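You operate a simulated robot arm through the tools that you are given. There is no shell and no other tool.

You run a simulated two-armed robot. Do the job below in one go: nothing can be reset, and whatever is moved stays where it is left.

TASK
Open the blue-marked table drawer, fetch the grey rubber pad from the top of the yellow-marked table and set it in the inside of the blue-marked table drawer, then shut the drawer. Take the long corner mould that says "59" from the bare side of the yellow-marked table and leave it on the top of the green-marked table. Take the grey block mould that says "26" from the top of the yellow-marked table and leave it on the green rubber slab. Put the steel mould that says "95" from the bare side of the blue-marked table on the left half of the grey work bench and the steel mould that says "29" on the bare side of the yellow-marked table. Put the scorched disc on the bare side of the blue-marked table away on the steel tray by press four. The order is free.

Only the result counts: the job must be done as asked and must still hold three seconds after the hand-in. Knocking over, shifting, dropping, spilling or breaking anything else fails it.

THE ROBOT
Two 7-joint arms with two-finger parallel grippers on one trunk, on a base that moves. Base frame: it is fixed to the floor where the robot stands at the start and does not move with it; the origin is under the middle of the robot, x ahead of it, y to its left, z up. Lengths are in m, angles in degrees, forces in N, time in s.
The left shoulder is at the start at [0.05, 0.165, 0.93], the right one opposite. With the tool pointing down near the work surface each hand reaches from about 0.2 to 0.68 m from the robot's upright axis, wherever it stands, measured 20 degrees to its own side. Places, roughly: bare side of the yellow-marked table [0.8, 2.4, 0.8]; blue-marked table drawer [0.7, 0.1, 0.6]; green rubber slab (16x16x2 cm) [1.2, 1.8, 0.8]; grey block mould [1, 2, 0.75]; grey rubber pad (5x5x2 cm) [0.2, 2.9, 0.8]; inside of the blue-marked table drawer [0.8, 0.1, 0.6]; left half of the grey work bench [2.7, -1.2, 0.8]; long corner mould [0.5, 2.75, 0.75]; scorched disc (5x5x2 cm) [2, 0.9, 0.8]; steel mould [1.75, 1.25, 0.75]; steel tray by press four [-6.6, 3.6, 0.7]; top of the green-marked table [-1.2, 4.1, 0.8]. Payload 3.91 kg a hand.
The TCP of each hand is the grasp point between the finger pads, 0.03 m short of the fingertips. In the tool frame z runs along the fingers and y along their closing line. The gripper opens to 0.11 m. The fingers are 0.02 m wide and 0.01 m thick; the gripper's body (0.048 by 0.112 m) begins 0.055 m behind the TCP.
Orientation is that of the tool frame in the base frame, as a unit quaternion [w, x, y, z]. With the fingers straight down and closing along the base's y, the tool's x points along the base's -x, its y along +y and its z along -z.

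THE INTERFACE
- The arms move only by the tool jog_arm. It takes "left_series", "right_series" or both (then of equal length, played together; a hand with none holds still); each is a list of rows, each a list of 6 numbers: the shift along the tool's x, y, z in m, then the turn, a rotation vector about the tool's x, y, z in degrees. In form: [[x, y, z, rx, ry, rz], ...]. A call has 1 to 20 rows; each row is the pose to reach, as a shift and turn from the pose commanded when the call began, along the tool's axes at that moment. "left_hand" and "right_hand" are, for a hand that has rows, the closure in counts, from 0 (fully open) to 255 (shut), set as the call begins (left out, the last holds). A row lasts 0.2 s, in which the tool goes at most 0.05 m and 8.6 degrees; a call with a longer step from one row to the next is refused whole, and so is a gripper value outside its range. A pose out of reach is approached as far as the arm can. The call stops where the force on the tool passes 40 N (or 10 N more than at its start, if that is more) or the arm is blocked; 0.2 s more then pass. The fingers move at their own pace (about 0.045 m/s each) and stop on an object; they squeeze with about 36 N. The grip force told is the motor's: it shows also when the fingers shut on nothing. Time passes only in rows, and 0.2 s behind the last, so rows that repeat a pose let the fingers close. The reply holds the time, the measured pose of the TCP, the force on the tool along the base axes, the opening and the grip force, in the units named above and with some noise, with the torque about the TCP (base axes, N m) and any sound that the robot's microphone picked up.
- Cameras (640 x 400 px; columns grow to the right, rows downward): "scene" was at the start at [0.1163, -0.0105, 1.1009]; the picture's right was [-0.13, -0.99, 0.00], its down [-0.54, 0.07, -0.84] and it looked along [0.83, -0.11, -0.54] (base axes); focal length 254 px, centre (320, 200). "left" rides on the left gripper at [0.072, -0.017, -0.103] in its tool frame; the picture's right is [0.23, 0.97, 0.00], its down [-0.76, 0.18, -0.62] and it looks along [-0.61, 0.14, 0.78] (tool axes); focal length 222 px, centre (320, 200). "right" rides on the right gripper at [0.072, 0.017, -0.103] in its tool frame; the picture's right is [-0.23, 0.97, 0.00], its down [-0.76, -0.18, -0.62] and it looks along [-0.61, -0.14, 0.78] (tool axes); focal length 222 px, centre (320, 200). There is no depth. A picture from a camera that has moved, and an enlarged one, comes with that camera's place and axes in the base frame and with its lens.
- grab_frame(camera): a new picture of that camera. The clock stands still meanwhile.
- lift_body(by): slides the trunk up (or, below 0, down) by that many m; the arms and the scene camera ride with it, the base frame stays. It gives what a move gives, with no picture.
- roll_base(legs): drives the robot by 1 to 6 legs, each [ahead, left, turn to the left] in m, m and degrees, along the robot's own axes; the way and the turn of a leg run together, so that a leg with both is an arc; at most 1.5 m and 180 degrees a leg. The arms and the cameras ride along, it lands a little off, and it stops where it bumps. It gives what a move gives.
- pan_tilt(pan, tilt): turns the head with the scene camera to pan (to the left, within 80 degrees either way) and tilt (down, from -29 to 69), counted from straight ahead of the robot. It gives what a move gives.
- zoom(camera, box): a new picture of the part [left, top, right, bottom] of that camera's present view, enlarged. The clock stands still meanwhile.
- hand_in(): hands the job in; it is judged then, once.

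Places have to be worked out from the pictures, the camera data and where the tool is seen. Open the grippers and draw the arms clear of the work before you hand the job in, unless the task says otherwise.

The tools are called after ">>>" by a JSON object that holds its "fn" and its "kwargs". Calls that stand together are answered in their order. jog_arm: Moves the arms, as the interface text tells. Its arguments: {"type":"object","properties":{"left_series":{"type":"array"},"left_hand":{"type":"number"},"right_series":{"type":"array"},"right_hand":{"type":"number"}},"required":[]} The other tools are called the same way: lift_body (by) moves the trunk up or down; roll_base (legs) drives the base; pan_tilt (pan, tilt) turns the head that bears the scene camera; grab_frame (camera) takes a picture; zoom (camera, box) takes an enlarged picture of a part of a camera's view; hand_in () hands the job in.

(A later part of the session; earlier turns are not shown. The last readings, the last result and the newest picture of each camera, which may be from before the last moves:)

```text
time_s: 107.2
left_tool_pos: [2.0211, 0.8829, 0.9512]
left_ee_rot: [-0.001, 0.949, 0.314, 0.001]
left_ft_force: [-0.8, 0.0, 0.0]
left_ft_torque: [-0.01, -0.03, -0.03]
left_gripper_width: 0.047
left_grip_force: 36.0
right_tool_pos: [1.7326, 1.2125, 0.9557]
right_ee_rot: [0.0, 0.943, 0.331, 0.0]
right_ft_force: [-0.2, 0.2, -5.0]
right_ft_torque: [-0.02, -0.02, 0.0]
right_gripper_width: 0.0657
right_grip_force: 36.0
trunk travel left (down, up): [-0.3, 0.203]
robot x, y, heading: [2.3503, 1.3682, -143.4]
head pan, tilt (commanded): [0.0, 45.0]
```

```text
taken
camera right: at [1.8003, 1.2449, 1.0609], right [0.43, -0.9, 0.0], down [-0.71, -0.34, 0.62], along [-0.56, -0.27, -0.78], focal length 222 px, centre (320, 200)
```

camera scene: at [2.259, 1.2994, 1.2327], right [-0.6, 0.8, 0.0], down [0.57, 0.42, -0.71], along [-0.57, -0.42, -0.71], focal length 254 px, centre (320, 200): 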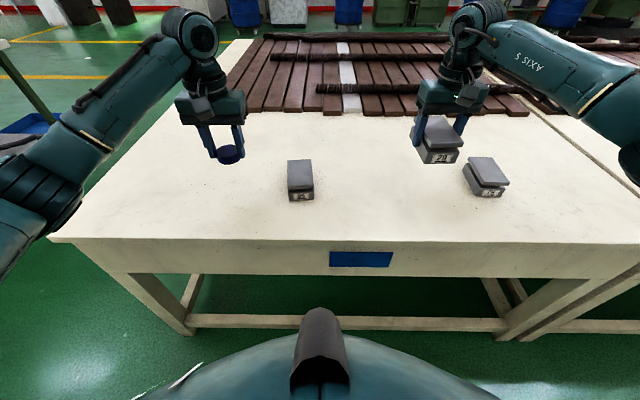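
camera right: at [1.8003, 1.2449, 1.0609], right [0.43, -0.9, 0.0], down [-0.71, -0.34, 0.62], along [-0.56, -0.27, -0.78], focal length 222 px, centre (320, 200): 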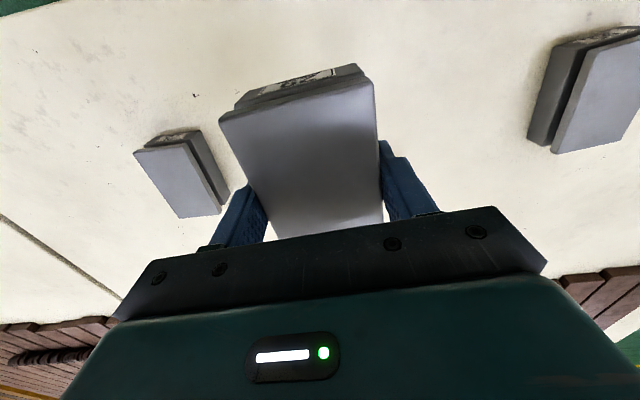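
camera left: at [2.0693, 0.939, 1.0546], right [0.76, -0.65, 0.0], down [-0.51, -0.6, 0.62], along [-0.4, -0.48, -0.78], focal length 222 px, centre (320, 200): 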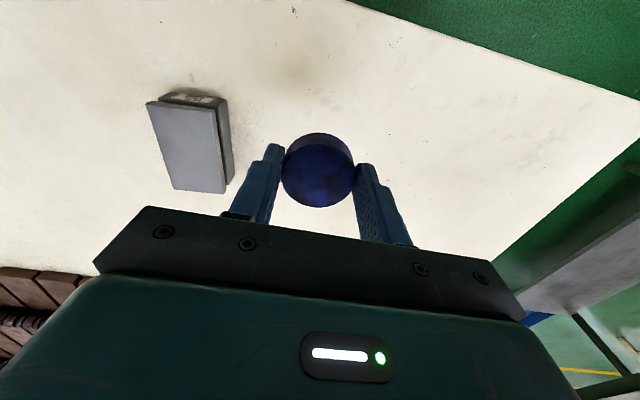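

Both objects are held and lifted. I strafe right along the aisle to the yellow-marked table and look at what stands there.

>>> {"fn": "roll_base", "kwargs": {"legs": [[0, -1.2, -0.5]]}}

>>> {"fn": "grab_frame", "kwargs": {"camera": "scene"}}

>>> {"fn": "pan_tilt", "kwargs": {"pan": -45, "tilt": 35}}

>>> {"fn": "grab_frame", "kwargs": {"camera": "scene"}}

```text
time_s: 118.0
left_tool_pos: [1.3076, 1.8445, 0.9522]
left_ee_rot: [0.0, 0.949, 0.314, 0.001]
left_ft_force: [-0.2, -0.1, -0.2]
left_ft_torque: [0.0, 0.01, 0.01]
left_gripper_width: 0.0472
left_grip_force: 35.8
right_tool_pos: [1.02, 2.1757, 0.9564]
right_ee_rot: [0.0, 0.944, 0.33, -0.001]
right_ft_force: [0.3, 0.3, -6.4]
right_ft_torque: [-0.02, -0.03, -0.01]
right_gripper_width: 0.0656
right_grip_force: 35.5
trunk travel left (down, up): [-0.3, 0.203]
robot x, y, heading: [1.6365, 2.3258, -143.6]
head pan, tilt (commanded): [0.0, 45.0]
```

```text
taken
camera scene: at [1.5465, 2.2619, 1.2328], right [-0.59, 0.8, 0.0], down [0.57, 0.42, -0.71], along [-0.57, -0.42, -0.71], focal length 254 px, centre (320, 200)
```

scene: 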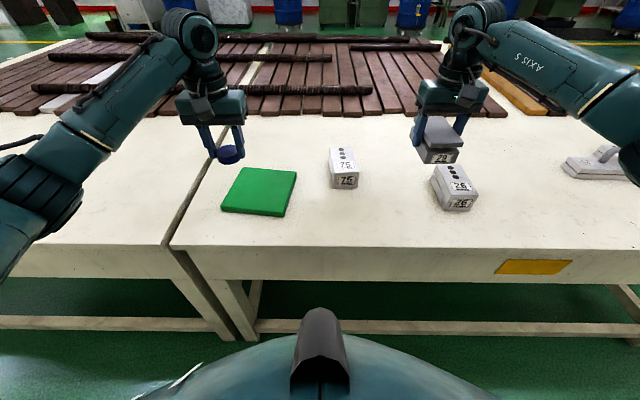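

```text
time_s: 119.1
left_tool_pos: [1.3088, 1.8464, 0.9525]
left_ee_rot: [0.0, 0.949, 0.314, 0.0]
left_ft_force: [-0.4, 0.8, 0.2]
left_ft_torque: [0.0, 0.0, 0.02]
left_gripper_width: 0.0472
left_grip_force: 36.5
right_tool_pos: [1.0207, 2.1756, 0.9557]
right_ee_rot: [0.0, 0.944, 0.331, 0.0]
right_ft_force: [-0.5, -0.9, -6.4]
right_ft_torque: [-0.02, -0.03, -0.04]
right_gripper_width: 0.0655
right_grip_force: 36.2
trunk travel left (down, up): [-0.3, 0.203]
robot x, y, heading: [1.6344, 2.3289, -143.2]
head pan, tilt (commanded): [-45.0, 35.0]
```

```text
taken
camera scene: at [1.5248, 2.3232, 1.2476], right [0.15, 0.99, 0.0], down [0.57, -0.08, -0.82], along [-0.81, 0.12, -0.57], focal length 254 px, centre (320, 200)
```

scene: 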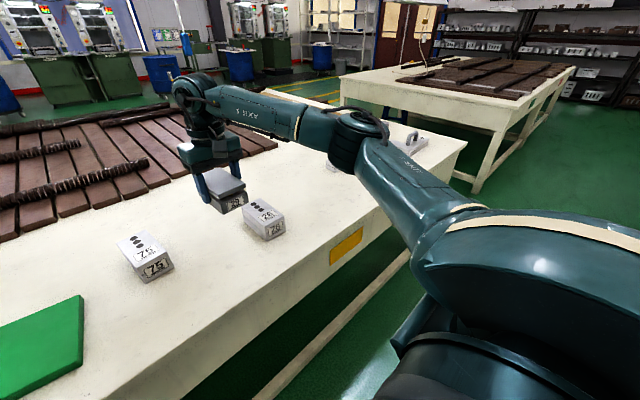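

Two block moulds are near the green slab. I zoom to read their numbers.

>>> {"fn": "zoom", "kwargs": {"camera": "scene", "box": [100, 180, 300, 305]}}

>>> {"fn": "pan_tilt", "kwargs": {"pan": 0, "tilt": 45}}

>>> {"fn": "zoom", "kwargs": {"camera": "scene", "box": [300, 130, 500, 255]}}

>>> {"fn": "zoom", "kwargs": {"camera": "scene", "box": [180, 110, 380, 235]}}

>>> {"fn": "grab_frame", "kwargs": {"camera": "right"}}

>>> {"fn": "grab_frame", "kwargs": {"camera": "left"}}

```text
3.20 times, centred on (200, 242) of scene
camera zoom: at [1.5248, 2.3232, 1.2476], right [0.15, 0.99, 0.0], down [0.57, -0.08, -0.82], along [-0.81, 0.12, -0.57], focal length 812 px, centre (704, 64)
```

zoom: 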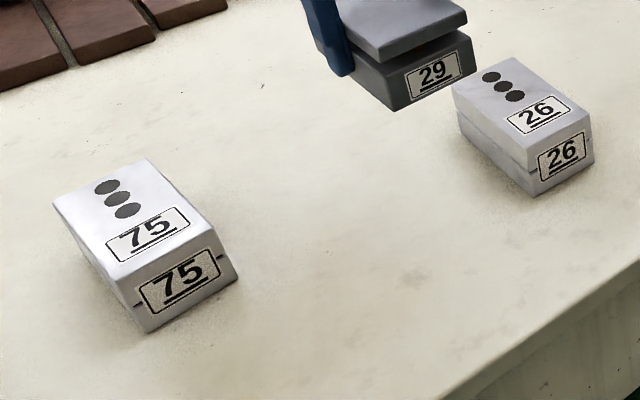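

```text
time_s: 120.2
left_tool_pos: [1.3082, 1.8462, 0.9518]
left_ee_rot: [0.001, 0.949, 0.314, 0.0]
left_ft_force: [0.0, 0.2, -1.5]
left_ft_torque: [0.0, 0.02, 0.0]
left_gripper_width: 0.0469
left_grip_force: 36.1
right_tool_pos: [1.0198, 2.1766, 0.957]
right_ee_rot: [0.0, 0.944, 0.331, 0.0]
right_ft_force: [0.2, 0.1, -4.3]
right_ft_torque: [-0.02, -0.03, -0.01]
right_gripper_width: 0.0657
right_grip_force: 36.2
trunk travel left (down, up): [-0.3, 0.203]
robot x, y, heading: [1.6372, 2.3271, -143.8]
head pan, tilt (commanded): [0.0, 45.0]
```

```text
3.20 times, centred on (400, 192) of scene
camera zoom: at [1.5465, 2.262, 1.2328], right [-0.59, 0.8, 0.0], down [0.57, 0.42, -0.71], along [-0.57, -0.42, -0.71], focal length 812 px, centre (64, 224)
```

zoom: 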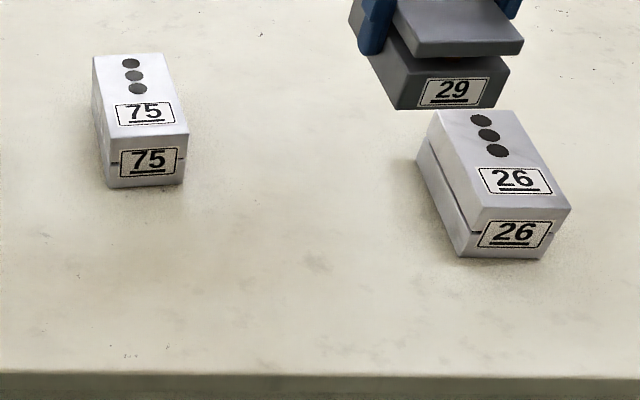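

```text
3.20 times, centred on (280, 172) of scene
camera zoom: at [1.5465, 2.262, 1.2328], right [-0.59, 0.8, 0.0], down [0.57, 0.42, -0.71], along [-0.57, -0.42, -0.71], focal length 812 px, centre (448, 288)
```

zoom: 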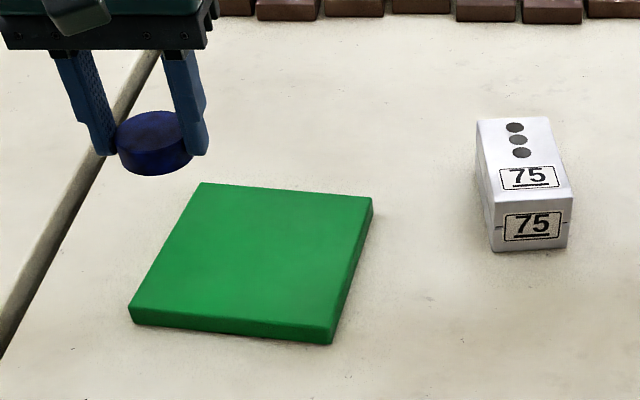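

```text
taken
camera right: at [1.0878, 2.2078, 1.0607], right [0.43, -0.9, 0.0], down [-0.71, -0.34, 0.62], along [-0.56, -0.27, -0.78], focal length 222 px, centre (320, 200)
```

right: 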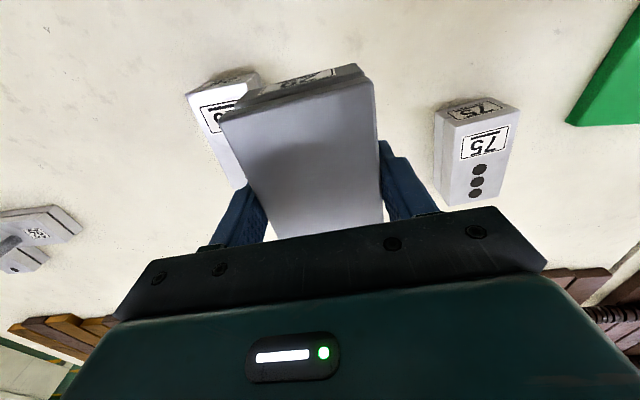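

```text
taken
camera left: at [1.3563, 1.9017, 1.0544], right [0.76, -0.65, 0.0], down [-0.51, -0.6, 0.62], along [-0.4, -0.48, -0.78], focal length 222 px, centre (320, 200)
```

left: 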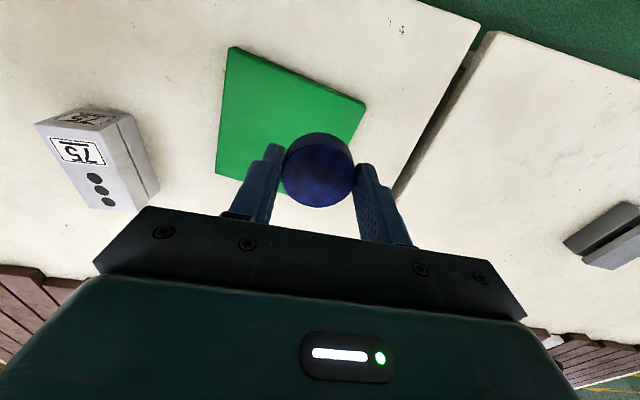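

The right-hand block is 26 (left one is 75). I move 29 cm further right so mould 29 hangs over the free spot around [0.8, 2.4].

>>> {"fn": "roll_base", "kwargs": {"legs": [[0, -0.29, 0]]}}

>>> {"fn": "grab_frame", "kwargs": {"camera": "scene"}}

>>> {"fn": "grab_frame", "kwargs": {"camera": "right"}}

```text
time_s: 123.4
left_tool_pos: [1.134, 2.0823, 0.9515]
left_ee_rot: [0.0, 0.949, 0.314, 0.0]
left_ft_force: [0.4, -0.1, -0.5]
left_ft_torque: [0.0, 0.01, 0.0]
left_gripper_width: 0.0473
left_grip_force: 36.4
right_tool_pos: [0.8465, 2.4109, 0.9553]
right_ee_rot: [0.0, 0.944, 0.329, 0.0]
right_ft_force: [0.0, -0.5, -6.2]
right_ft_torque: [0.02, -0.03, 0.03]
right_gripper_width: 0.0658
right_grip_force: 36.0
trunk travel left (down, up): [-0.3, 0.203]
robot x, y, heading: [1.4666, 2.5589, -143.5]
head pan, tilt (commanded): [0.0, 45.0]
```

```text
taken
camera scene: at [1.3722, 2.4977, 1.2328], right [-0.59, 0.8, 0.0], down [0.57, 0.42, -0.71], along [-0.57, -0.42, -0.71], focal length 254 px, centre (320, 200)
```

scene: 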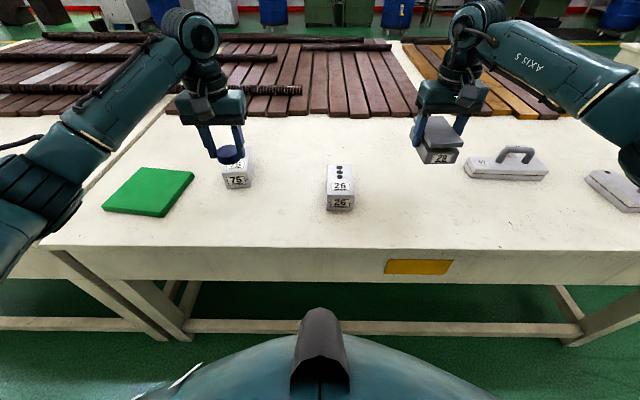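

```text
taken
camera right: at [0.9135, 2.4438, 1.0606], right [0.43, -0.9, 0.0], down [-0.71, -0.34, 0.62], along [-0.56, -0.27, -0.78], focal length 222 px, centre (320, 200)
```

right: 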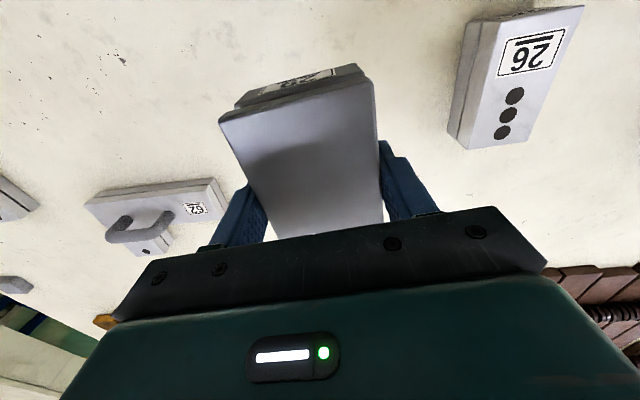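

Spot below is free (nearest corner mould ≥10 cm away). I lower mould 29 to the table.

>>> {"fn": "jog_arm", "kwargs": {"right_series": [[0, 0, 0.03, 0, 0, 0], [0, 0, 0.06, 0, 0, 0], [0, 0, 0.09, 0, 0, 0], [0, 0, 0.12, 0, 0, 0], [0, 0, 0.135, 0, 0, 0], [0, 0, 0.142, 0, 0, 0], [0, 0, 0.146, 0, 0, 0], [0, 0, 0.146, 0, 0, 0]]}}

>>> {"fn": "zoom", "kwargs": {"camera": "scene", "box": [370, 90, 530, 190]}}

```text
time_s: 125.2
left_tool_pos: [1.1333, 2.0807, 0.9531]
left_ee_rot: [0.0, 0.949, 0.314, 0.002]
left_ft_force: [-0.2, 0.0, -1.5]
left_ft_torque: [0.0, 0.0, 0.0]
left_gripper_width: 0.0471
left_grip_force: 36.0
right_tool_pos: [0.8463, 2.4112, 0.8103]
right_ee_rot: [0.0, 0.944, 0.33, 0.0]
right_ft_force: [0.1, 0.0, -5.4]
right_ft_torque: [0.01, 0.0, -0.02]
right_gripper_width: 0.0658
right_grip_force: 36.0
trunk travel left (down, up): [-0.3, 0.203]
robot x, y, heading: [1.4621, 2.5625, -143.4]
head pan, tilt (commanded): [0.0, 45.0]
```

```text
4.00 times, centred on (450, 140) of scene
camera zoom: at [1.3723, 2.4976, 1.2328], right [-0.59, 0.8, 0.0], down [0.57, 0.42, -0.71], along [-0.57, -0.42, -0.71], focal length 1015 px, centre (-200, 440)
```

zoom: 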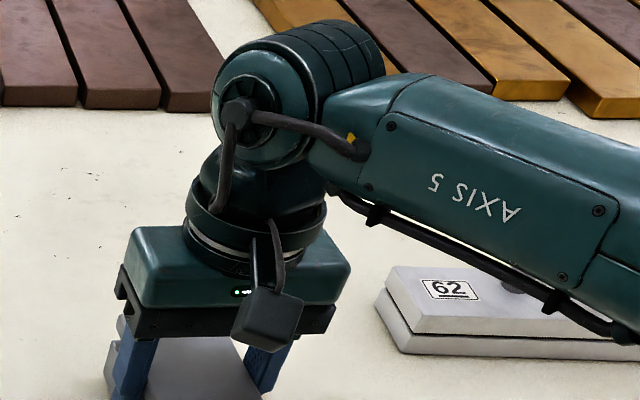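

Still carrying the weight, about 4 mm up. I lower in 2 mm steps until the table takes the load.

>>> {"fn": "jog_arm", "kwargs": {"right_series": [[0, 0, 0.002, 0, 0, 0], [0, 0, 0.0035, 0, 0, 0], [0, 0, 0.0045, 0, 0, 0], [0, 0, 0.0045, 0, 0, 0]]}}

```text
time_s: 126.2
left_tool_pos: [1.1345, 2.0813, 0.9519]
left_ee_rot: [0.0, 0.949, 0.315, 0.0]
left_ft_force: [0.0, 0.2, 0.0]
left_ft_torque: [0.0, -0.01, 0.01]
left_gripper_width: 0.0469
left_grip_force: 36.0
right_tool_pos: [0.8448, 2.4111, 0.8069]
right_ee_rot: [0.0, 0.944, 0.33, 0.0]
right_ft_force: [-0.3, 0.3, -2.0]
right_ft_torque: [0.0, 0.17, -0.03]
right_gripper_width: 0.0656
right_grip_force: 35.8
trunk travel left (down, up): [-0.3, 0.203]
robot x, y, heading: [1.4633, 2.5686, -143.6]
head pan, tilt (commanded): [0.0, 45.0]
```

The table is taking the load now (force dropped). I lower 1 mm more, open the hand and rise.

>>> {"fn": "jog_arm", "kwargs": {"right_series": [[0, 0, 0.001, 0, 0, 0], [0, 0, 0.001, 0, 0, 0]]}}

>>> {"fn": "jog_arm", "kwargs": {"right_series": [[0, 0, 0, 0, 0, 0], [0, 0, 0, 0, 0, 0], [0, 0, 0, 0, 0, 0], [0, 0, -0.02, 0, 0, 0], [0, 0, -0.05, 0, 0, 0], [0, 0, -0.09, 0, 0, 0], [0, 0, -0.13, 0, 0, 0], [0, 0, -0.15, 0, 0, 0]], "right_hand": 30}}

>>> {"fn": "grab_frame", "kwargs": {"camera": "right"}}

>>> {"fn": "grab_frame", "kwargs": {"camera": "scene"}}

```text
time_s: 126.8
left_tool_pos: [1.1339, 2.0815, 0.9521]
left_ee_rot: [0.0, 0.949, 0.314, 0.001]
left_ft_force: [0.1, 0.2, 0.2]
left_ft_torque: [0.03, 0.02, 0.01]
left_gripper_width: 0.047
left_grip_force: 36.1
right_tool_pos: [0.8465, 2.4117, 0.8054]
right_ee_rot: [0.0, 0.944, 0.33, 0.0]
right_ft_force: [-2.2, 1.3, 4.3]
right_ft_torque: [0.43, -0.22, 0.13]
right_gripper_width: 0.066
right_grip_force: 36.5
trunk travel left (down, up): [-0.3, 0.203]
robot x, y, heading: [1.4617, 2.5621, -143.3]
head pan, tilt (commanded): [0.0, 45.0]
```

```text
time_s: 128.6
left_tool_pos: [1.1336, 2.0817, 0.952]
left_ee_rot: [0.0, 0.949, 0.314, 0.0]
left_ft_force: [1.0, 1.4, -0.7]
left_ft_torque: [0.03, 0.0, 0.03]
left_gripper_width: 0.0471
left_grip_force: 36.2
right_tool_pos: [0.8456, 2.4124, 0.9551]
right_ee_rot: [0.0, 0.944, 0.33, 0.0]
right_ft_force: [-0.5, -0.1, -0.9]
right_ft_torque: [0.01, 0.05, 0.01]
right_gripper_width: 0.0968
right_grip_force: 0.1
trunk travel left (down, up): [-0.3, 0.203]
robot x, y, heading: [1.4664, 2.5586, -143.3]
head pan, tilt (commanded): [0.0, 45.0]
```

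```text
taken
camera right: at [0.9142, 2.4435, 1.0598], right [0.43, -0.9, 0.0], down [-0.71, -0.34, 0.62], along [-0.56, -0.27, -0.78], focal length 222 px, centre (320, 200)
```

right: 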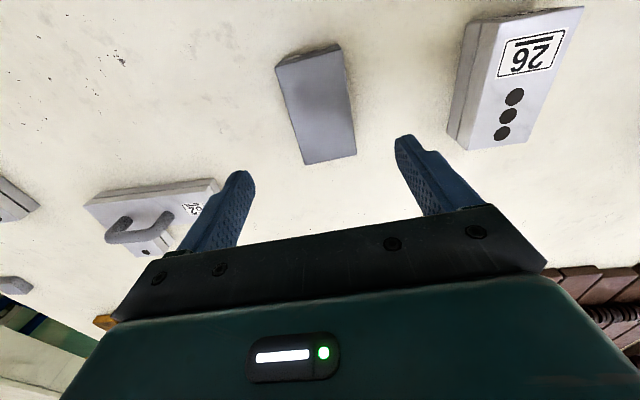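

```text
taken
camera scene: at [1.3729, 2.4978, 1.2328], right [-0.59, 0.8, 0.0], down [0.57, 0.42, -0.71], along [-0.57, -0.42, -0.71], focal length 254 px, centre (320, 200)
```

scene: 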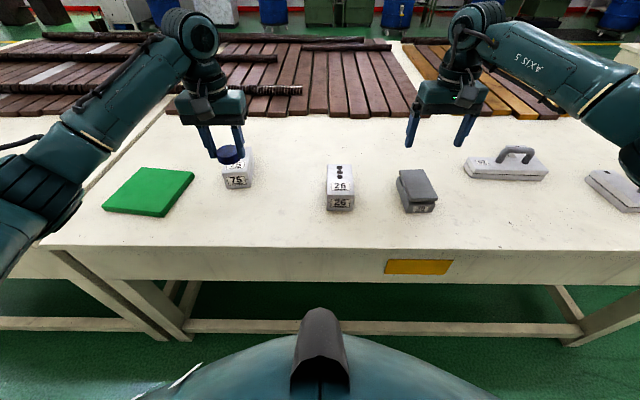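

Mould 29 stands on the yellow table's bare side. Next is block 26: I strafe left ~19 cm so the right hand comes over it.

>>> {"fn": "roll_base", "kwargs": {"legs": [[0, 0.19, 0]]}}

>>> {"fn": "grab_frame", "kwargs": {"camera": "right"}}

>>> {"fn": "zoom", "kwargs": {"camera": "scene", "box": [340, 130, 500, 230]}}

>>> {"fn": "grab_frame", "kwargs": {"camera": "scene"}}

```text
time_s: 130.9
left_tool_pos: [1.2481, 1.9299, 0.9518]
left_ee_rot: [0.0, 0.949, 0.314, 0.0]
left_ft_force: [-0.4, 0.3, -0.8]
left_ft_torque: [0.01, 0.0, -0.01]
left_gripper_width: 0.0472
left_grip_force: 35.8
right_tool_pos: [0.9588, 2.2597, 0.955]
right_ee_rot: [0.0, 0.944, 0.331, -0.001]
right_ft_force: [-1.1, -0.2, 0.4]
right_ft_torque: [-0.01, -0.03, 0.0]
right_gripper_width: 0.0971
right_grip_force: 0.0
trunk travel left (down, up): [-0.3, 0.203]
robot x, y, heading: [1.5755, 2.4141, -143.5]
head pan, tilt (commanded): [0.0, 45.0]
```

```text
taken
camera right: at [1.0263, 2.2913, 1.0596], right [0.43, -0.9, 0.0], down [-0.71, -0.34, 0.62], along [-0.56, -0.27, -0.78], focal length 222 px, centre (320, 200)
```

right: 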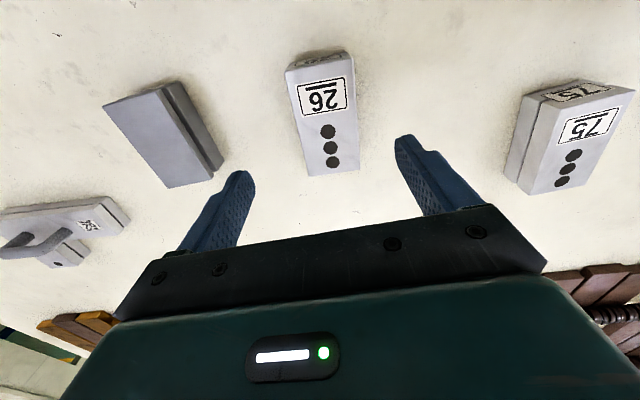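

```text
4.00 times, centred on (420, 180) of scene
camera zoom: at [1.485, 2.3461, 1.2328], right [-0.59, 0.8, 0.0], down [0.57, 0.42, -0.71], along [-0.57, -0.42, -0.71], focal length 1015 px, centre (-80, 280)
```

zoom: 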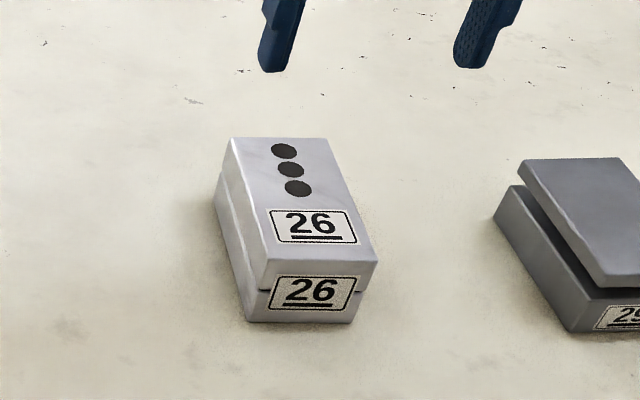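

```text
taken
camera scene: at [1.485, 2.3461, 1.2328], right [-0.59, 0.8, 0.0], down [0.57, 0.42, -0.71], along [-0.57, -0.42, -0.71], focal length 254 px, centre (320, 200)
```

scene: 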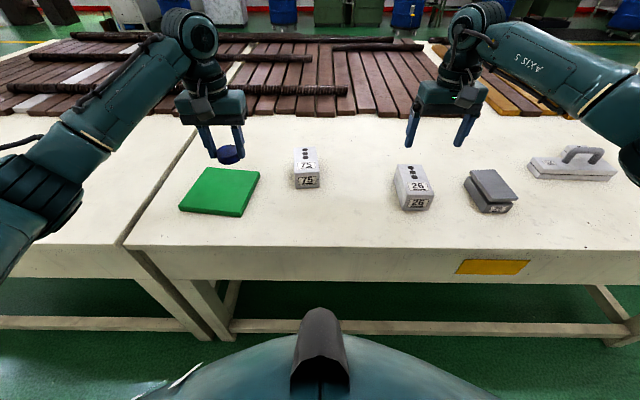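

>>> {"fn": "zoom", "kwargs": {"camera": "right", "box": [250, 30, 410, 130]}}

>>> {"fn": "zoom", "kwargs": {"camera": "right", "box": [250, 90, 410, 190]}}

```text
4.00 times, centred on (330, 80) of right
camera zoom: at [1.0263, 2.2913, 1.0596], right [0.43, -0.9, 0.0], down [-0.71, -0.34, 0.62], along [-0.56, -0.27, -0.78], focal length 888 px, centre (280, 680)
```

zoom: 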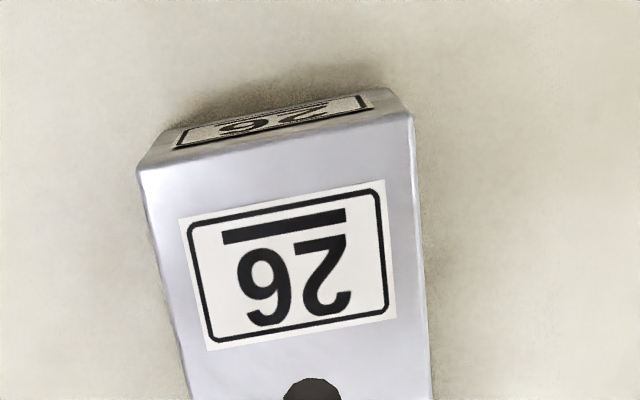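

```text
4.00 times, centred on (330, 140) of right
camera zoom: at [1.0263, 2.2913, 1.0596], right [0.43, -0.9, 0.0], down [-0.71, -0.34, 0.62], along [-0.56, -0.27, -0.78], focal length 888 px, centre (280, 440)
```

zoom: 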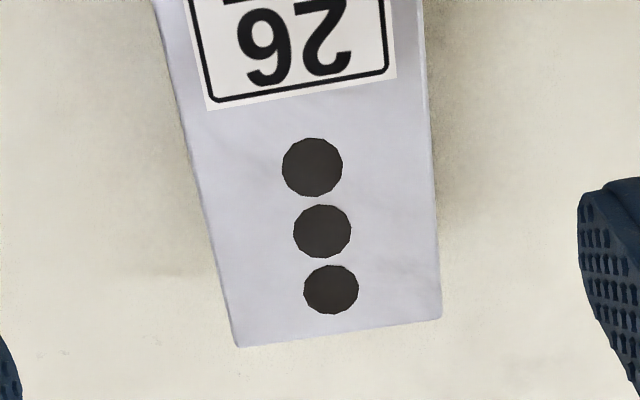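

Block 26: centre [0.949, 2.245], 6.5×12×5 cm, top at z≈0.818, long axis 35.2°. I align the right hand over it and descend.

>>> {"fn": "jog_arm", "kwargs": {"right_series": [[-0.008, 0.003, 0, 0, 0, 1.7], [-0.0167, 0.0056, 0.01, 0, 0, 3.4], [-0.0167, 0.0056, 0.04, 0, 0, 3.4], [-0.0167, 0.0056, 0.07, 0, 0, 3.4], [-0.0167, 0.0056, 0.1, 0, 0, 3.4], [-0.0167, 0.0056, 0.125, 0, 0, 3.4], [-0.0167, 0.0056, 0.14, 0, 0, 3.4], [-0.0167, 0.0056, 0.149, 0, 0, 3.4], [-0.0167, 0.0056, 0.149, 0, 0, 3.4]], "right_hand": 0}}

>>> {"fn": "grab_frame", "kwargs": {"camera": "right"}}

>>> {"fn": "zoom", "kwargs": {"camera": "scene", "box": [340, 130, 500, 230]}}

```text
time_s: 132.9
left_tool_pos: [1.2464, 1.929, 0.9503]
left_ee_rot: [0.0, 0.949, 0.314, 0.0]
left_ft_force: [0.3, 0.1, -0.7]
left_ft_torque: [0.0, 0.02, -0.02]
left_gripper_width: 0.047
left_grip_force: 36.2
right_tool_pos: [0.9484, 2.2431, 0.8066]
right_ee_rot: [0.0, 0.953, 0.302, 0.0]
right_ft_force: [-0.8, 0.2, -0.7]
right_ft_torque: [-0.03, 0.0, -0.02]
right_gripper_width: 0.1101
right_grip_force: 0.0
trunk travel left (down, up): [-0.3, 0.203]
robot x, y, heading: [1.5757, 2.4101, -143.6]
head pan, tilt (commanded): [0.0, 45.0]
```

```text
taken
camera right: at [1.0182, 2.2721, 0.9103], right [0.38, -0.93, 0.0], down [-0.72, -0.29, 0.62], along [-0.58, -0.23, -0.78], focal length 222 px, centre (320, 200)
```

right: 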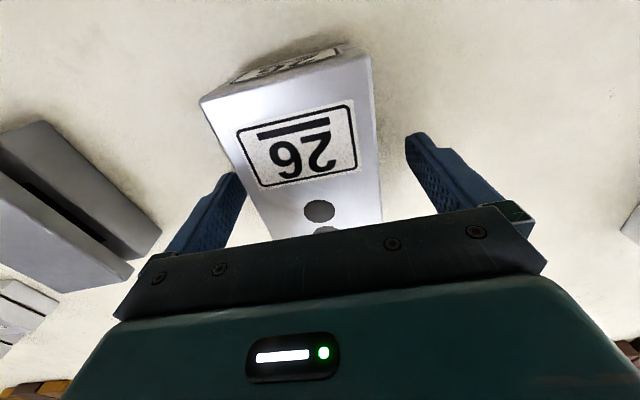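

```text
4.00 times, centred on (420, 180) of scene
camera zoom: at [1.4849, 2.3462, 1.2328], right [-0.59, 0.8, 0.0], down [0.57, 0.42, -0.71], along [-0.57, -0.42, -0.71], focal length 1015 px, centre (-80, 280)
```

zoom: 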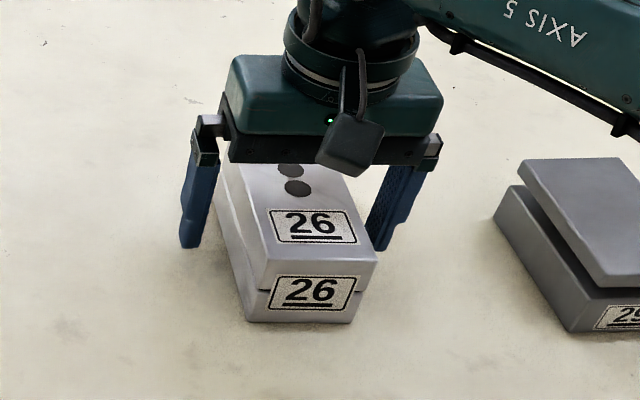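

The fingers straddle block 26. I close the right hand and lift.

>>> {"fn": "jog_arm", "kwargs": {"right_series": [[0, 0, 0, 0, 0, 0], [0, 0, 0, 0, 0, 0], [0, 0, 0, 0, 0, 0], [0, 0, 0, 0, 0, 0], [0, 0, 0, 0, 0, 0]], "right_hand": 255}}

>>> {"fn": "jog_arm", "kwargs": {"right_series": [[0, 0, -0.01, 0, 0, 0], [0, 0, -0.03, 0, 0, 0], [0, 0, -0.06, 0, 0, 0], [0, 0, -0.09, 0, 0, 0], [0, 0, -0.12, 0, 0, 0], [0, 0, -0.15, 0, 0, 0], [0, 0, -0.15, 0, 0, 0]]}}

>>> {"fn": "grab_frame", "kwargs": {"camera": "right"}}

>>> {"fn": "grab_frame", "kwargs": {"camera": "scene"}}

```text
time_s: 134.1
left_tool_pos: [1.2466, 1.9296, 0.9506]
left_ee_rot: [0.001, 0.949, 0.314, 0.0]
left_ft_force: [1.0, -0.2, -0.2]
left_ft_torque: [-0.05, 0.0, -0.01]
left_gripper_width: 0.047
left_grip_force: 36.3
right_tool_pos: [0.9481, 2.2433, 0.8055]
right_ee_rot: [0.001, 0.954, 0.301, 0.0]
right_ft_force: [-2.2, 3.1, 0.1]
right_ft_torque: [0.11, -0.01, -0.02]
right_gripper_width: 0.0659
right_grip_force: 36.2
trunk travel left (down, up): [-0.3, 0.203]
robot x, y, heading: [1.5739, 2.4128, -143.4]
head pan, tilt (commanded): [0.0, 45.0]
```

```text
time_s: 135.7
left_tool_pos: [1.2457, 1.9285, 0.9512]
left_ee_rot: [-0.001, 0.949, 0.315, 0.001]
left_ft_force: [-0.4, 0.4, -0.1]
left_ft_torque: [0.02, -0.01, -0.03]
left_gripper_width: 0.0472
left_grip_force: 36.1
right_tool_pos: [0.9476, 2.2441, 0.9552]
right_ee_rot: [0.0, 0.953, 0.303, 0.001]
right_ft_force: [0.8, 0.9, -7.2]
right_ft_torque: [-0.02, 0.02, 0.01]
right_gripper_width: 0.0658
right_grip_force: 36.4
trunk travel left (down, up): [-0.3, 0.203]
robot x, y, heading: [1.5751, 2.4082, -143.5]
head pan, tilt (commanded): [0.0, 45.0]
```

```text
taken
camera right: at [1.0167, 2.2722, 1.0599], right [0.38, -0.93, 0.0], down [-0.73, -0.29, 0.62], along [-0.58, -0.23, -0.78], focal length 222 px, centre (320, 200)
```

right: 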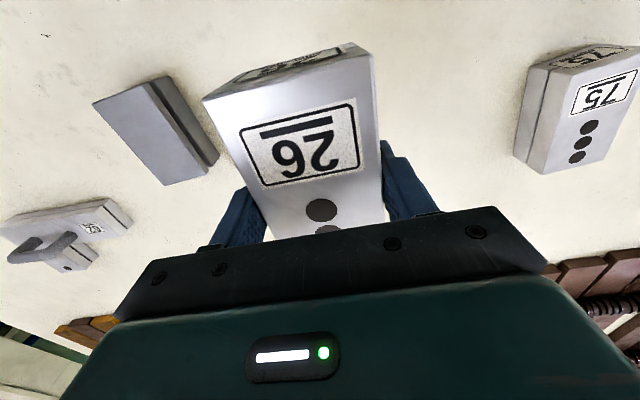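

```text
taken
camera scene: at [1.4841, 2.346, 1.2327], right [-0.59, 0.8, 0.0], down [0.57, 0.42, -0.71], along [-0.57, -0.42, -0.71], focal length 254 px, centre (320, 200)
```

scene: 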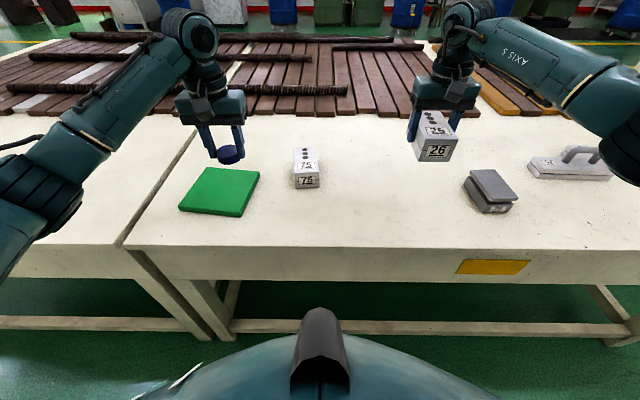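

Block 26 is up. Slab centre is ≈[1.244, 1.849], a pure 49 cm strafe to the left from here, so I drive that.

>>> {"fn": "roll_base", "kwargs": {"legs": [[0, 0.494, 0]]}}

>>> {"fn": "grab_frame", "kwargs": {"camera": "scene"}}

>>> {"fn": "grab_frame", "kwargs": {"camera": "right"}}

```text
time_s: 140.5
left_tool_pos: [1.544, 1.5299, 0.9518]
left_ee_rot: [0.0, 0.949, 0.316, 0.001]
left_ft_force: [0.1, 0.1, -0.1]
left_ft_torque: [-0.04, 0.02, 0.05]
left_gripper_width: 0.0471
left_grip_force: 36.1
right_tool_pos: [1.2444, 1.8434, 0.9555]
right_ee_rot: [0.0, 0.953, 0.304, 0.0]
right_ft_force: [1.0, 0.1, -7.6]
right_ft_torque: [-0.01, 0.01, 0.01]
right_gripper_width: 0.0658
right_grip_force: 36.0
trunk travel left (down, up): [-0.3, 0.203]
robot x, y, heading: [1.8703, 2.0144, -142.9]
head pan, tilt (commanded): [0.0, 45.0]
```

```text
taken
camera scene: at [1.7804, 1.9471, 1.2327], right [-0.6, 0.8, 0.0], down [0.57, 0.42, -0.71], along [-0.57, -0.42, -0.71], focal length 254 px, centre (320, 200)
```

scene: 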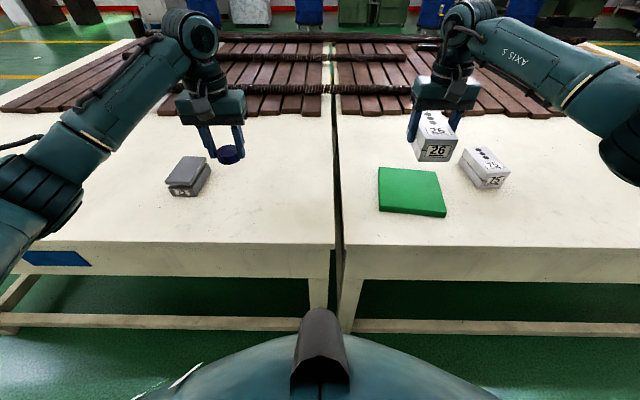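

```text
taken
camera right: at [1.3132, 1.8717, 1.0597], right [0.38, -0.93, 0.0], down [-0.72, -0.3, 0.62], along [-0.58, -0.24, -0.78], focal length 222 px, centre (320, 200)
```

right: 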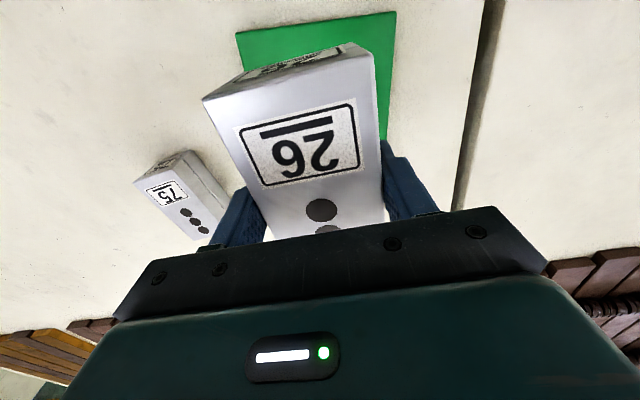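

>>> {"fn": "zoom", "kwargs": {"camera": "scene", "box": [340, 130, 500, 230]}}

```text
4.00 times, centred on (420, 180) of scene
camera zoom: at [1.7804, 1.9471, 1.2327], right [-0.6, 0.8, 0.0], down [0.57, 0.42, -0.71], along [-0.57, -0.42, -0.71], focal length 1015 px, centre (-80, 280)
```

zoom: 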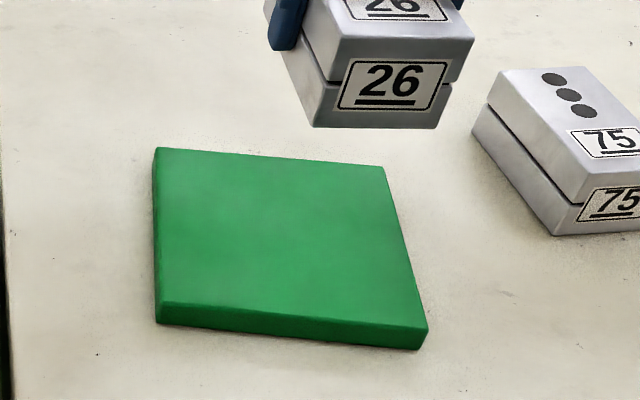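

Slab centre re-measured ≈[1.245, 1.845]; the block hangs right above it. I lower to just above the slab surface.

>>> {"fn": "jog_arm", "kwargs": {"right_series": [[0, 0, 0.03, 0, 0, 0], [0, 0, 0.06, 0, 0, 0], [0, 0, 0.09, 0, 0, 0], [0, 0, 0.11, 0, 0, 0], [0, 0, 0.12, 0, 0, 0], [0, 0, 0.124, 0, 0, 0], [0, 0, 0.124, 0, 0, 0]]}}

>>> {"fn": "zoom", "kwargs": {"camera": "scene", "box": [340, 130, 500, 230]}}

```text
time_s: 142.1
left_tool_pos: [1.5438, 1.5293, 0.951]
left_ee_rot: [0.0, 0.949, 0.316, 0.001]
left_ft_force: [0.1, -0.5, -1.8]
left_ft_torque: [-0.02, 0.01, -0.01]
left_gripper_width: 0.0471
left_grip_force: 36.3
right_tool_pos: [1.2448, 1.8433, 0.8321]
right_ee_rot: [0.0, 0.953, 0.304, 0.001]
right_ft_force: [-0.6, -0.4, -6.7]
right_ft_torque: [0.0, -0.01, -0.02]
right_gripper_width: 0.066
right_grip_force: 36.2
trunk travel left (down, up): [-0.3, 0.203]
robot x, y, heading: [1.8704, 2.0134, -143.4]
head pan, tilt (commanded): [0.0, 45.0]
```

```text
4.00 times, centred on (420, 180) of scene
camera zoom: at [1.7804, 1.9472, 1.2327], right [-0.6, 0.8, 0.0], down [0.57, 0.42, -0.71], along [-0.57, -0.42, -0.71], focal length 1015 px, centre (-80, 280)
```

zoom: 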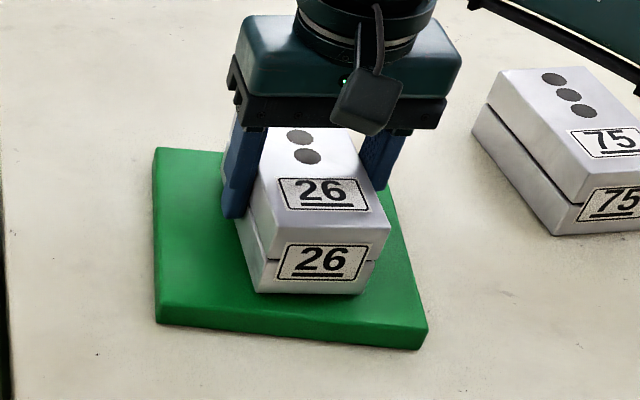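

Nicely centred on the slab. I lower gently until it settles.

>>> {"fn": "jog_arm", "kwargs": {"right_series": [[0, 0, 0.002, 0, 0, 0], [0, 0, 0.004, 0, 0, 0], [0, 0, 0.0055, 0, 0, 0], [0, 0, 0.0055, 0, 0, 0]]}}

```text
time_s: 143.1
left_tool_pos: [1.5445, 1.5294, 0.9519]
left_ee_rot: [0.0, 0.949, 0.315, 0.0]
left_ft_force: [0.0, 0.0, -1.0]
left_ft_torque: [0.0, -0.01, -0.01]
left_gripper_width: 0.0468
left_grip_force: 36.4
right_tool_pos: [1.2442, 1.8446, 0.8263]
right_ee_rot: [0.001, 0.953, 0.305, 0.0]
right_ft_force: [-0.2, 1.6, -2.5]
right_ft_torque: [0.08, 0.11, -0.05]
right_gripper_width: 0.0659
right_grip_force: 36.1
trunk travel left (down, up): [-0.3, 0.203]
robot x, y, heading: [1.8737, 2.0129, -143.4]
head pan, tilt (commanded): [0.0, 45.0]
```

The slab is taking the load. I lower 1 mm more, open, and rise.

>>> {"fn": "jog_arm", "kwargs": {"right_series": [[0, 0, 0.001, 0, 0, 0], [0, 0, 0.001, 0, 0, 0]]}}

>>> {"fn": "jog_arm", "kwargs": {"right_series": [[0, 0, 0, 0, 0, 0], [0, 0, 0, 0, 0, 0], [0, 0, 0, 0, 0, 0], [0, 0, -0.02, 0, 0, 0], [0, 0, -0.05, 0, 0, 0], [0, 0, -0.09, 0, 0, 0], [0, 0, -0.13, 0, 0, 0], [0, 0, -0.15, 0, 0, 0]], "right_hand": 30}}

>>> {"fn": "grab_frame", "kwargs": {"camera": "right"}}

>>> {"fn": "zoom", "kwargs": {"camera": "scene", "box": [340, 130, 500, 230]}}

```text
time_s: 143.7
left_tool_pos: [1.5439, 1.5297, 0.9522]
left_ee_rot: [-0.001, 0.949, 0.315, 0.001]
left_ft_force: [0.5, 0.2, -0.4]
left_ft_torque: [-0.02, 0.01, -0.03]
left_gripper_width: 0.0471
left_grip_force: 36.2
right_tool_pos: [1.2447, 1.8436, 0.8267]
right_ee_rot: [0.0, 0.953, 0.304, -0.001]
right_ft_force: [-2.2, 1.4, 4.4]
right_ft_torque: [0.52, -0.35, 0.18]
right_gripper_width: 0.066
right_grip_force: 36.1
trunk travel left (down, up): [-0.3, 0.203]
robot x, y, heading: [1.872, 2.0134, -143.4]
head pan, tilt (commanded): [0.0, 45.0]
```

```text
time_s: 145.5
left_tool_pos: [1.5446, 1.5309, 0.9528]
left_ee_rot: [0.0, 0.949, 0.316, 0.0]
left_ft_force: [0.4, 0.7, -1.9]
left_ft_torque: [0.0, -0.01, -0.01]
left_gripper_width: 0.047
left_grip_force: 36.1
right_tool_pos: [1.2447, 1.8448, 0.9756]
right_ee_rot: [0.0, 0.953, 0.304, 0.0]
right_ft_force: [-0.5, -0.9, 0.6]
right_ft_torque: [0.01, 0.0, 0.03]
right_gripper_width: 0.097
right_grip_force: 0.1
trunk travel left (down, up): [-0.3, 0.203]
robot x, y, heading: [1.8702, 2.0132, -143.4]
head pan, tilt (commanded): [0.0, 45.0]
```

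```text
taken
camera right: at [1.3136, 1.872, 1.0798], right [0.38, -0.93, 0.0], down [-0.72, -0.3, 0.62], along [-0.58, -0.24, -0.78], focal length 222 px, centre (320, 200)
```

right: 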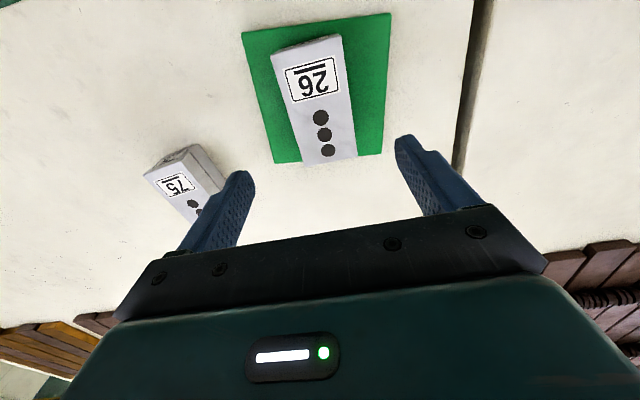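

```text
4.00 times, centred on (420, 180) of scene
camera zoom: at [1.7812, 1.9474, 1.2328], right [-0.6, 0.8, 0.0], down [0.57, 0.42, -0.71], along [-0.57, -0.42, -0.71], focal length 1015 px, centre (-80, 280)
```

zoom: 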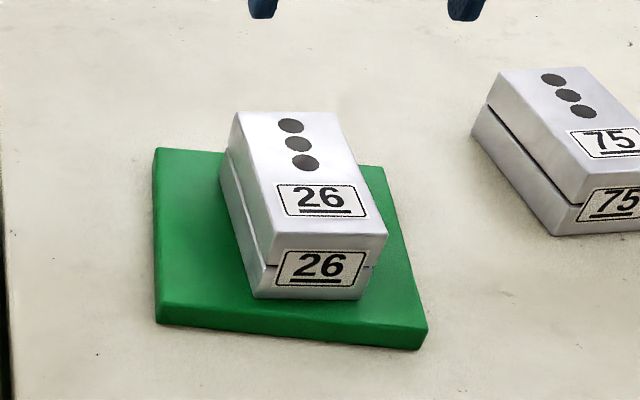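

Block 26 rests on the slab. Now I go right ~1.3 m to the corner moulds to find "59".

>>> {"fn": "roll_base", "kwargs": {"legs": [[0, -1.3, -0.6]]}}

>>> {"fn": "grab_frame", "kwargs": {"camera": "scene"}}

>>> {"fn": "grab_frame", "kwargs": {"camera": "right"}}

```text
time_s: 157.2
left_tool_pos: [0.7623, 2.5869, 0.9516]
left_ee_rot: [0.001, 0.95, 0.311, -0.001]
left_ft_force: [0.2, -0.1, 0.5]
left_ft_torque: [0.0, 0.02, -0.02]
left_gripper_width: 0.0469
left_grip_force: 36.0
right_tool_pos: [0.4654, 2.9036, 0.9758]
right_ee_rot: [0.0, 0.954, 0.299, 0.0]
right_ft_force: [-0.2, 0.4, 0.1]
right_ft_torque: [0.02, -0.02, 0.0]
right_gripper_width: 0.0972
right_grip_force: 0.1
trunk travel left (down, up): [-0.3, 0.203]
robot x, y, heading: [1.0945, 3.0656, -143.9]
head pan, tilt (commanded): [0.0, 45.0]
```

```text
taken
camera scene: at [1.0033, 3.0018, 1.2328], right [-0.59, 0.81, 0.0], down [0.57, 0.42, -0.71], along [-0.57, -0.42, -0.71], focal length 254 px, centre (320, 200)
```

scene: 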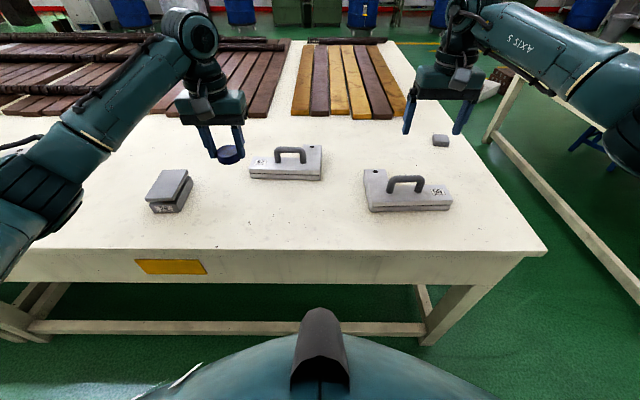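

```text
taken
camera right: at [0.5349, 2.9309, 1.0794], right [0.37, -0.93, 0.0], down [-0.73, -0.29, 0.62], along [-0.58, -0.23, -0.78], focal length 222 px, centre (320, 200)
```

right: 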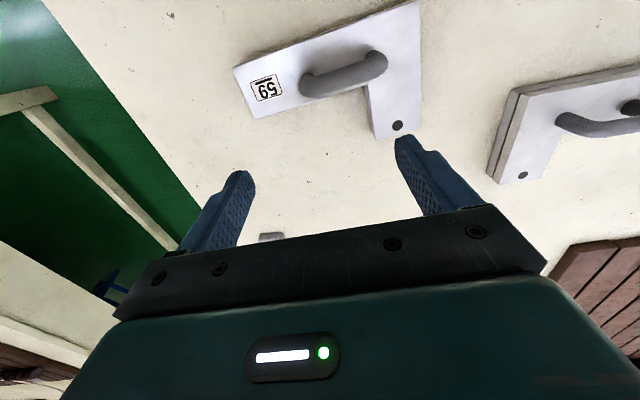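

>>> {"fn": "zoom", "kwargs": {"camera": "scene", "box": [340, 140, 500, 240]}}

>>> {"fn": "zoom", "kwargs": {"camera": "scene", "box": [230, 120, 390, 220]}}

>>> {"fn": "zoom", "kwargs": {"camera": "right", "box": [220, 0, 460, 150]}}

```text
4.00 times, centred on (420, 190) of scene
camera zoom: at [1.0033, 3.0018, 1.2328], right [-0.59, 0.81, 0.0], down [0.57, 0.42, -0.71], along [-0.57, -0.42, -0.71], focal length 1015 px, centre (-80, 240)
```

zoom: 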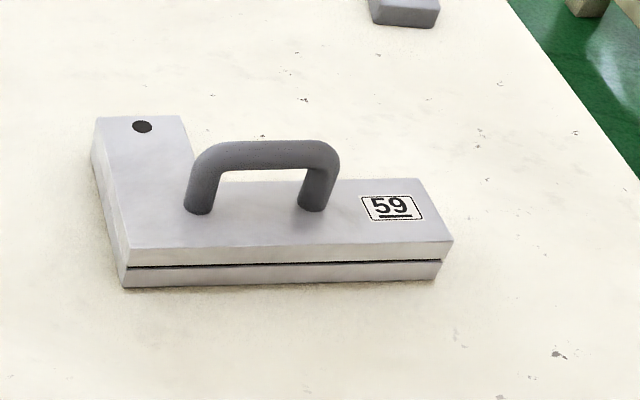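

```text
4.00 times, centred on (310, 170) of scene
camera zoom: at [1.0033, 3.0018, 1.2328], right [-0.59, 0.81, 0.0], down [0.57, 0.42, -0.71], along [-0.57, -0.42, -0.71], focal length 1015 px, centre (360, 320)
```

zoom: 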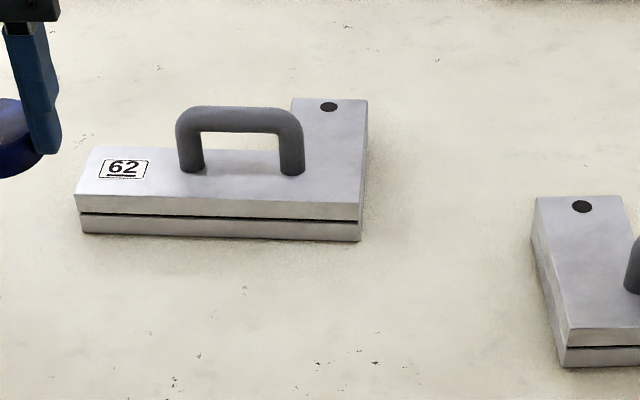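

```text
2.67 times, centred on (340, 75) of right
camera zoom: at [0.5349, 2.9309, 1.0794], right [0.37, -0.93, 0.0], down [-0.73, -0.29, 0.62], along [-0.58, -0.23, -0.78], focal length 592 px, centre (267, 533)
```

zoom: 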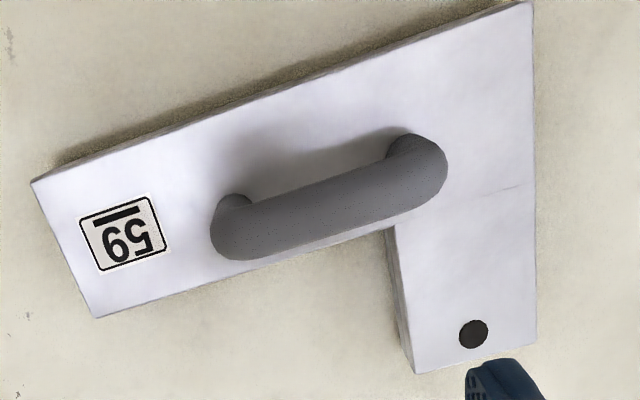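

The right-hand corner mould says 59 (other is 62). Its handle bar is centred at ≈[0.507, 2.894, 0.839], running at -51°. I turn the right hand ~94° so it closes across the bar, above it.

>>> {"fn": "jog_arm", "kwargs": {"right_series": [[0.0024, 0.0026, 0, 0, 0, -7.84], [0.0048, 0.0052, 0, 0, 0, -15.68], [0.0073, 0.0078, 0, 0, 0, -23.5], [0.0097, 0.0104, 0, 0, 0, -31.4], [0.0121, 0.013, 0, 0, 0, -39.2], [0.0145, 0.0156, 0, 0, 0, -47.05], [0.0169, 0.0182, 0, 0, 0, -54.9], [0.0193, 0.0208, 0, 0, 0, -62.7], [0.0218, 0.0234, 0, 0, 0, -70.6], [0.0242, 0.026, 0, 0, 0, -78.4], [0.0266, 0.0286, 0, 0, 0, -86.3], [0.029, 0.0312, 0, 0, 0, -94.1], [0.029, 0.0312, 0, 0, 0, -94.1]], "right_hand": 110}}

>>> {"fn": "grab_frame", "kwargs": {"camera": "right"}}

>>> {"fn": "grab_frame", "kwargs": {"camera": "scene"}}

```text
time_s: 160.0
left_tool_pos: [0.7629, 2.5885, 0.9521]
left_ee_rot: [0.0, 0.951, 0.311, 0.001]
left_ft_force: [-0.5, 0.2, -0.6]
left_ft_torque: [0.01, -0.05, 0.0]
left_gripper_width: 0.047
left_grip_force: 36.0
right_tool_pos: [0.7805, 2.984, 1.0041]
right_ee_rot: [-0.002, 0.454, 0.891, -0.002]
right_ft_force: [0.0, 0.6, -0.1]
right_ft_torque: [-0.02, 0.0, 0.01]
right_gripper_width: 0.0628
right_grip_force: 0.0
right hand out of reach, approached as far as the arm can: row 4, 5, 6, 7, 8, 9, 10, 11, 12, 13
trunk travel left (down, up): [-0.3, 0.203]
robot x, y, heading: [1.0931, 3.0645, -143.8]
head pan, tilt (commanded): [0.0, 45.0]
```

```text
taken
camera right: at [0.7532, 3.0535, 1.1081], right [0.92, 0.39, -0.01], down [0.31, -0.72, 0.62], along [0.24, -0.58, -0.78], focal length 222 px, centre (320, 200)
```

right: 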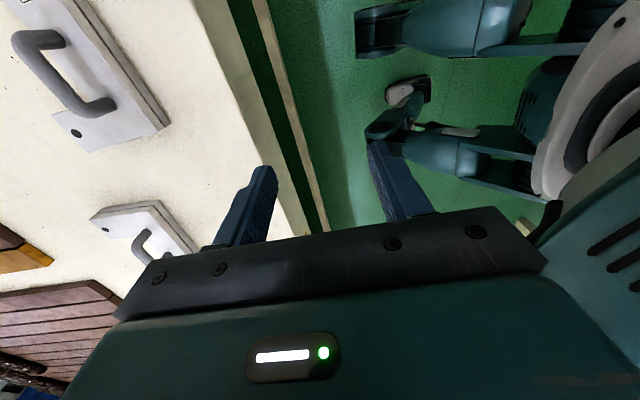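

```text
taken
camera scene: at [1.0031, 3.0033, 1.233], right [-0.59, 0.81, 0.0], down [0.57, 0.42, -0.71], along [-0.57, -0.42, -0.71], focal length 254 px, centre (320, 200)
```

scene: 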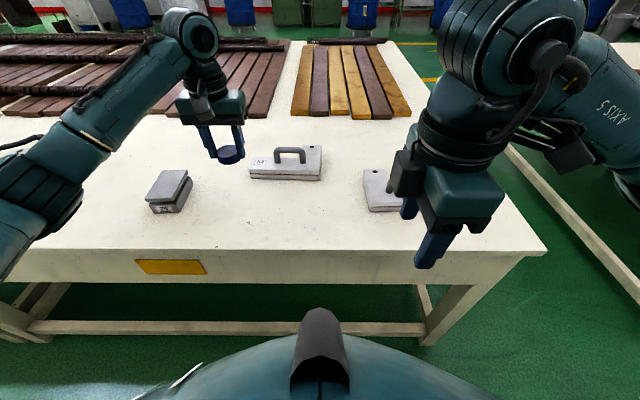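

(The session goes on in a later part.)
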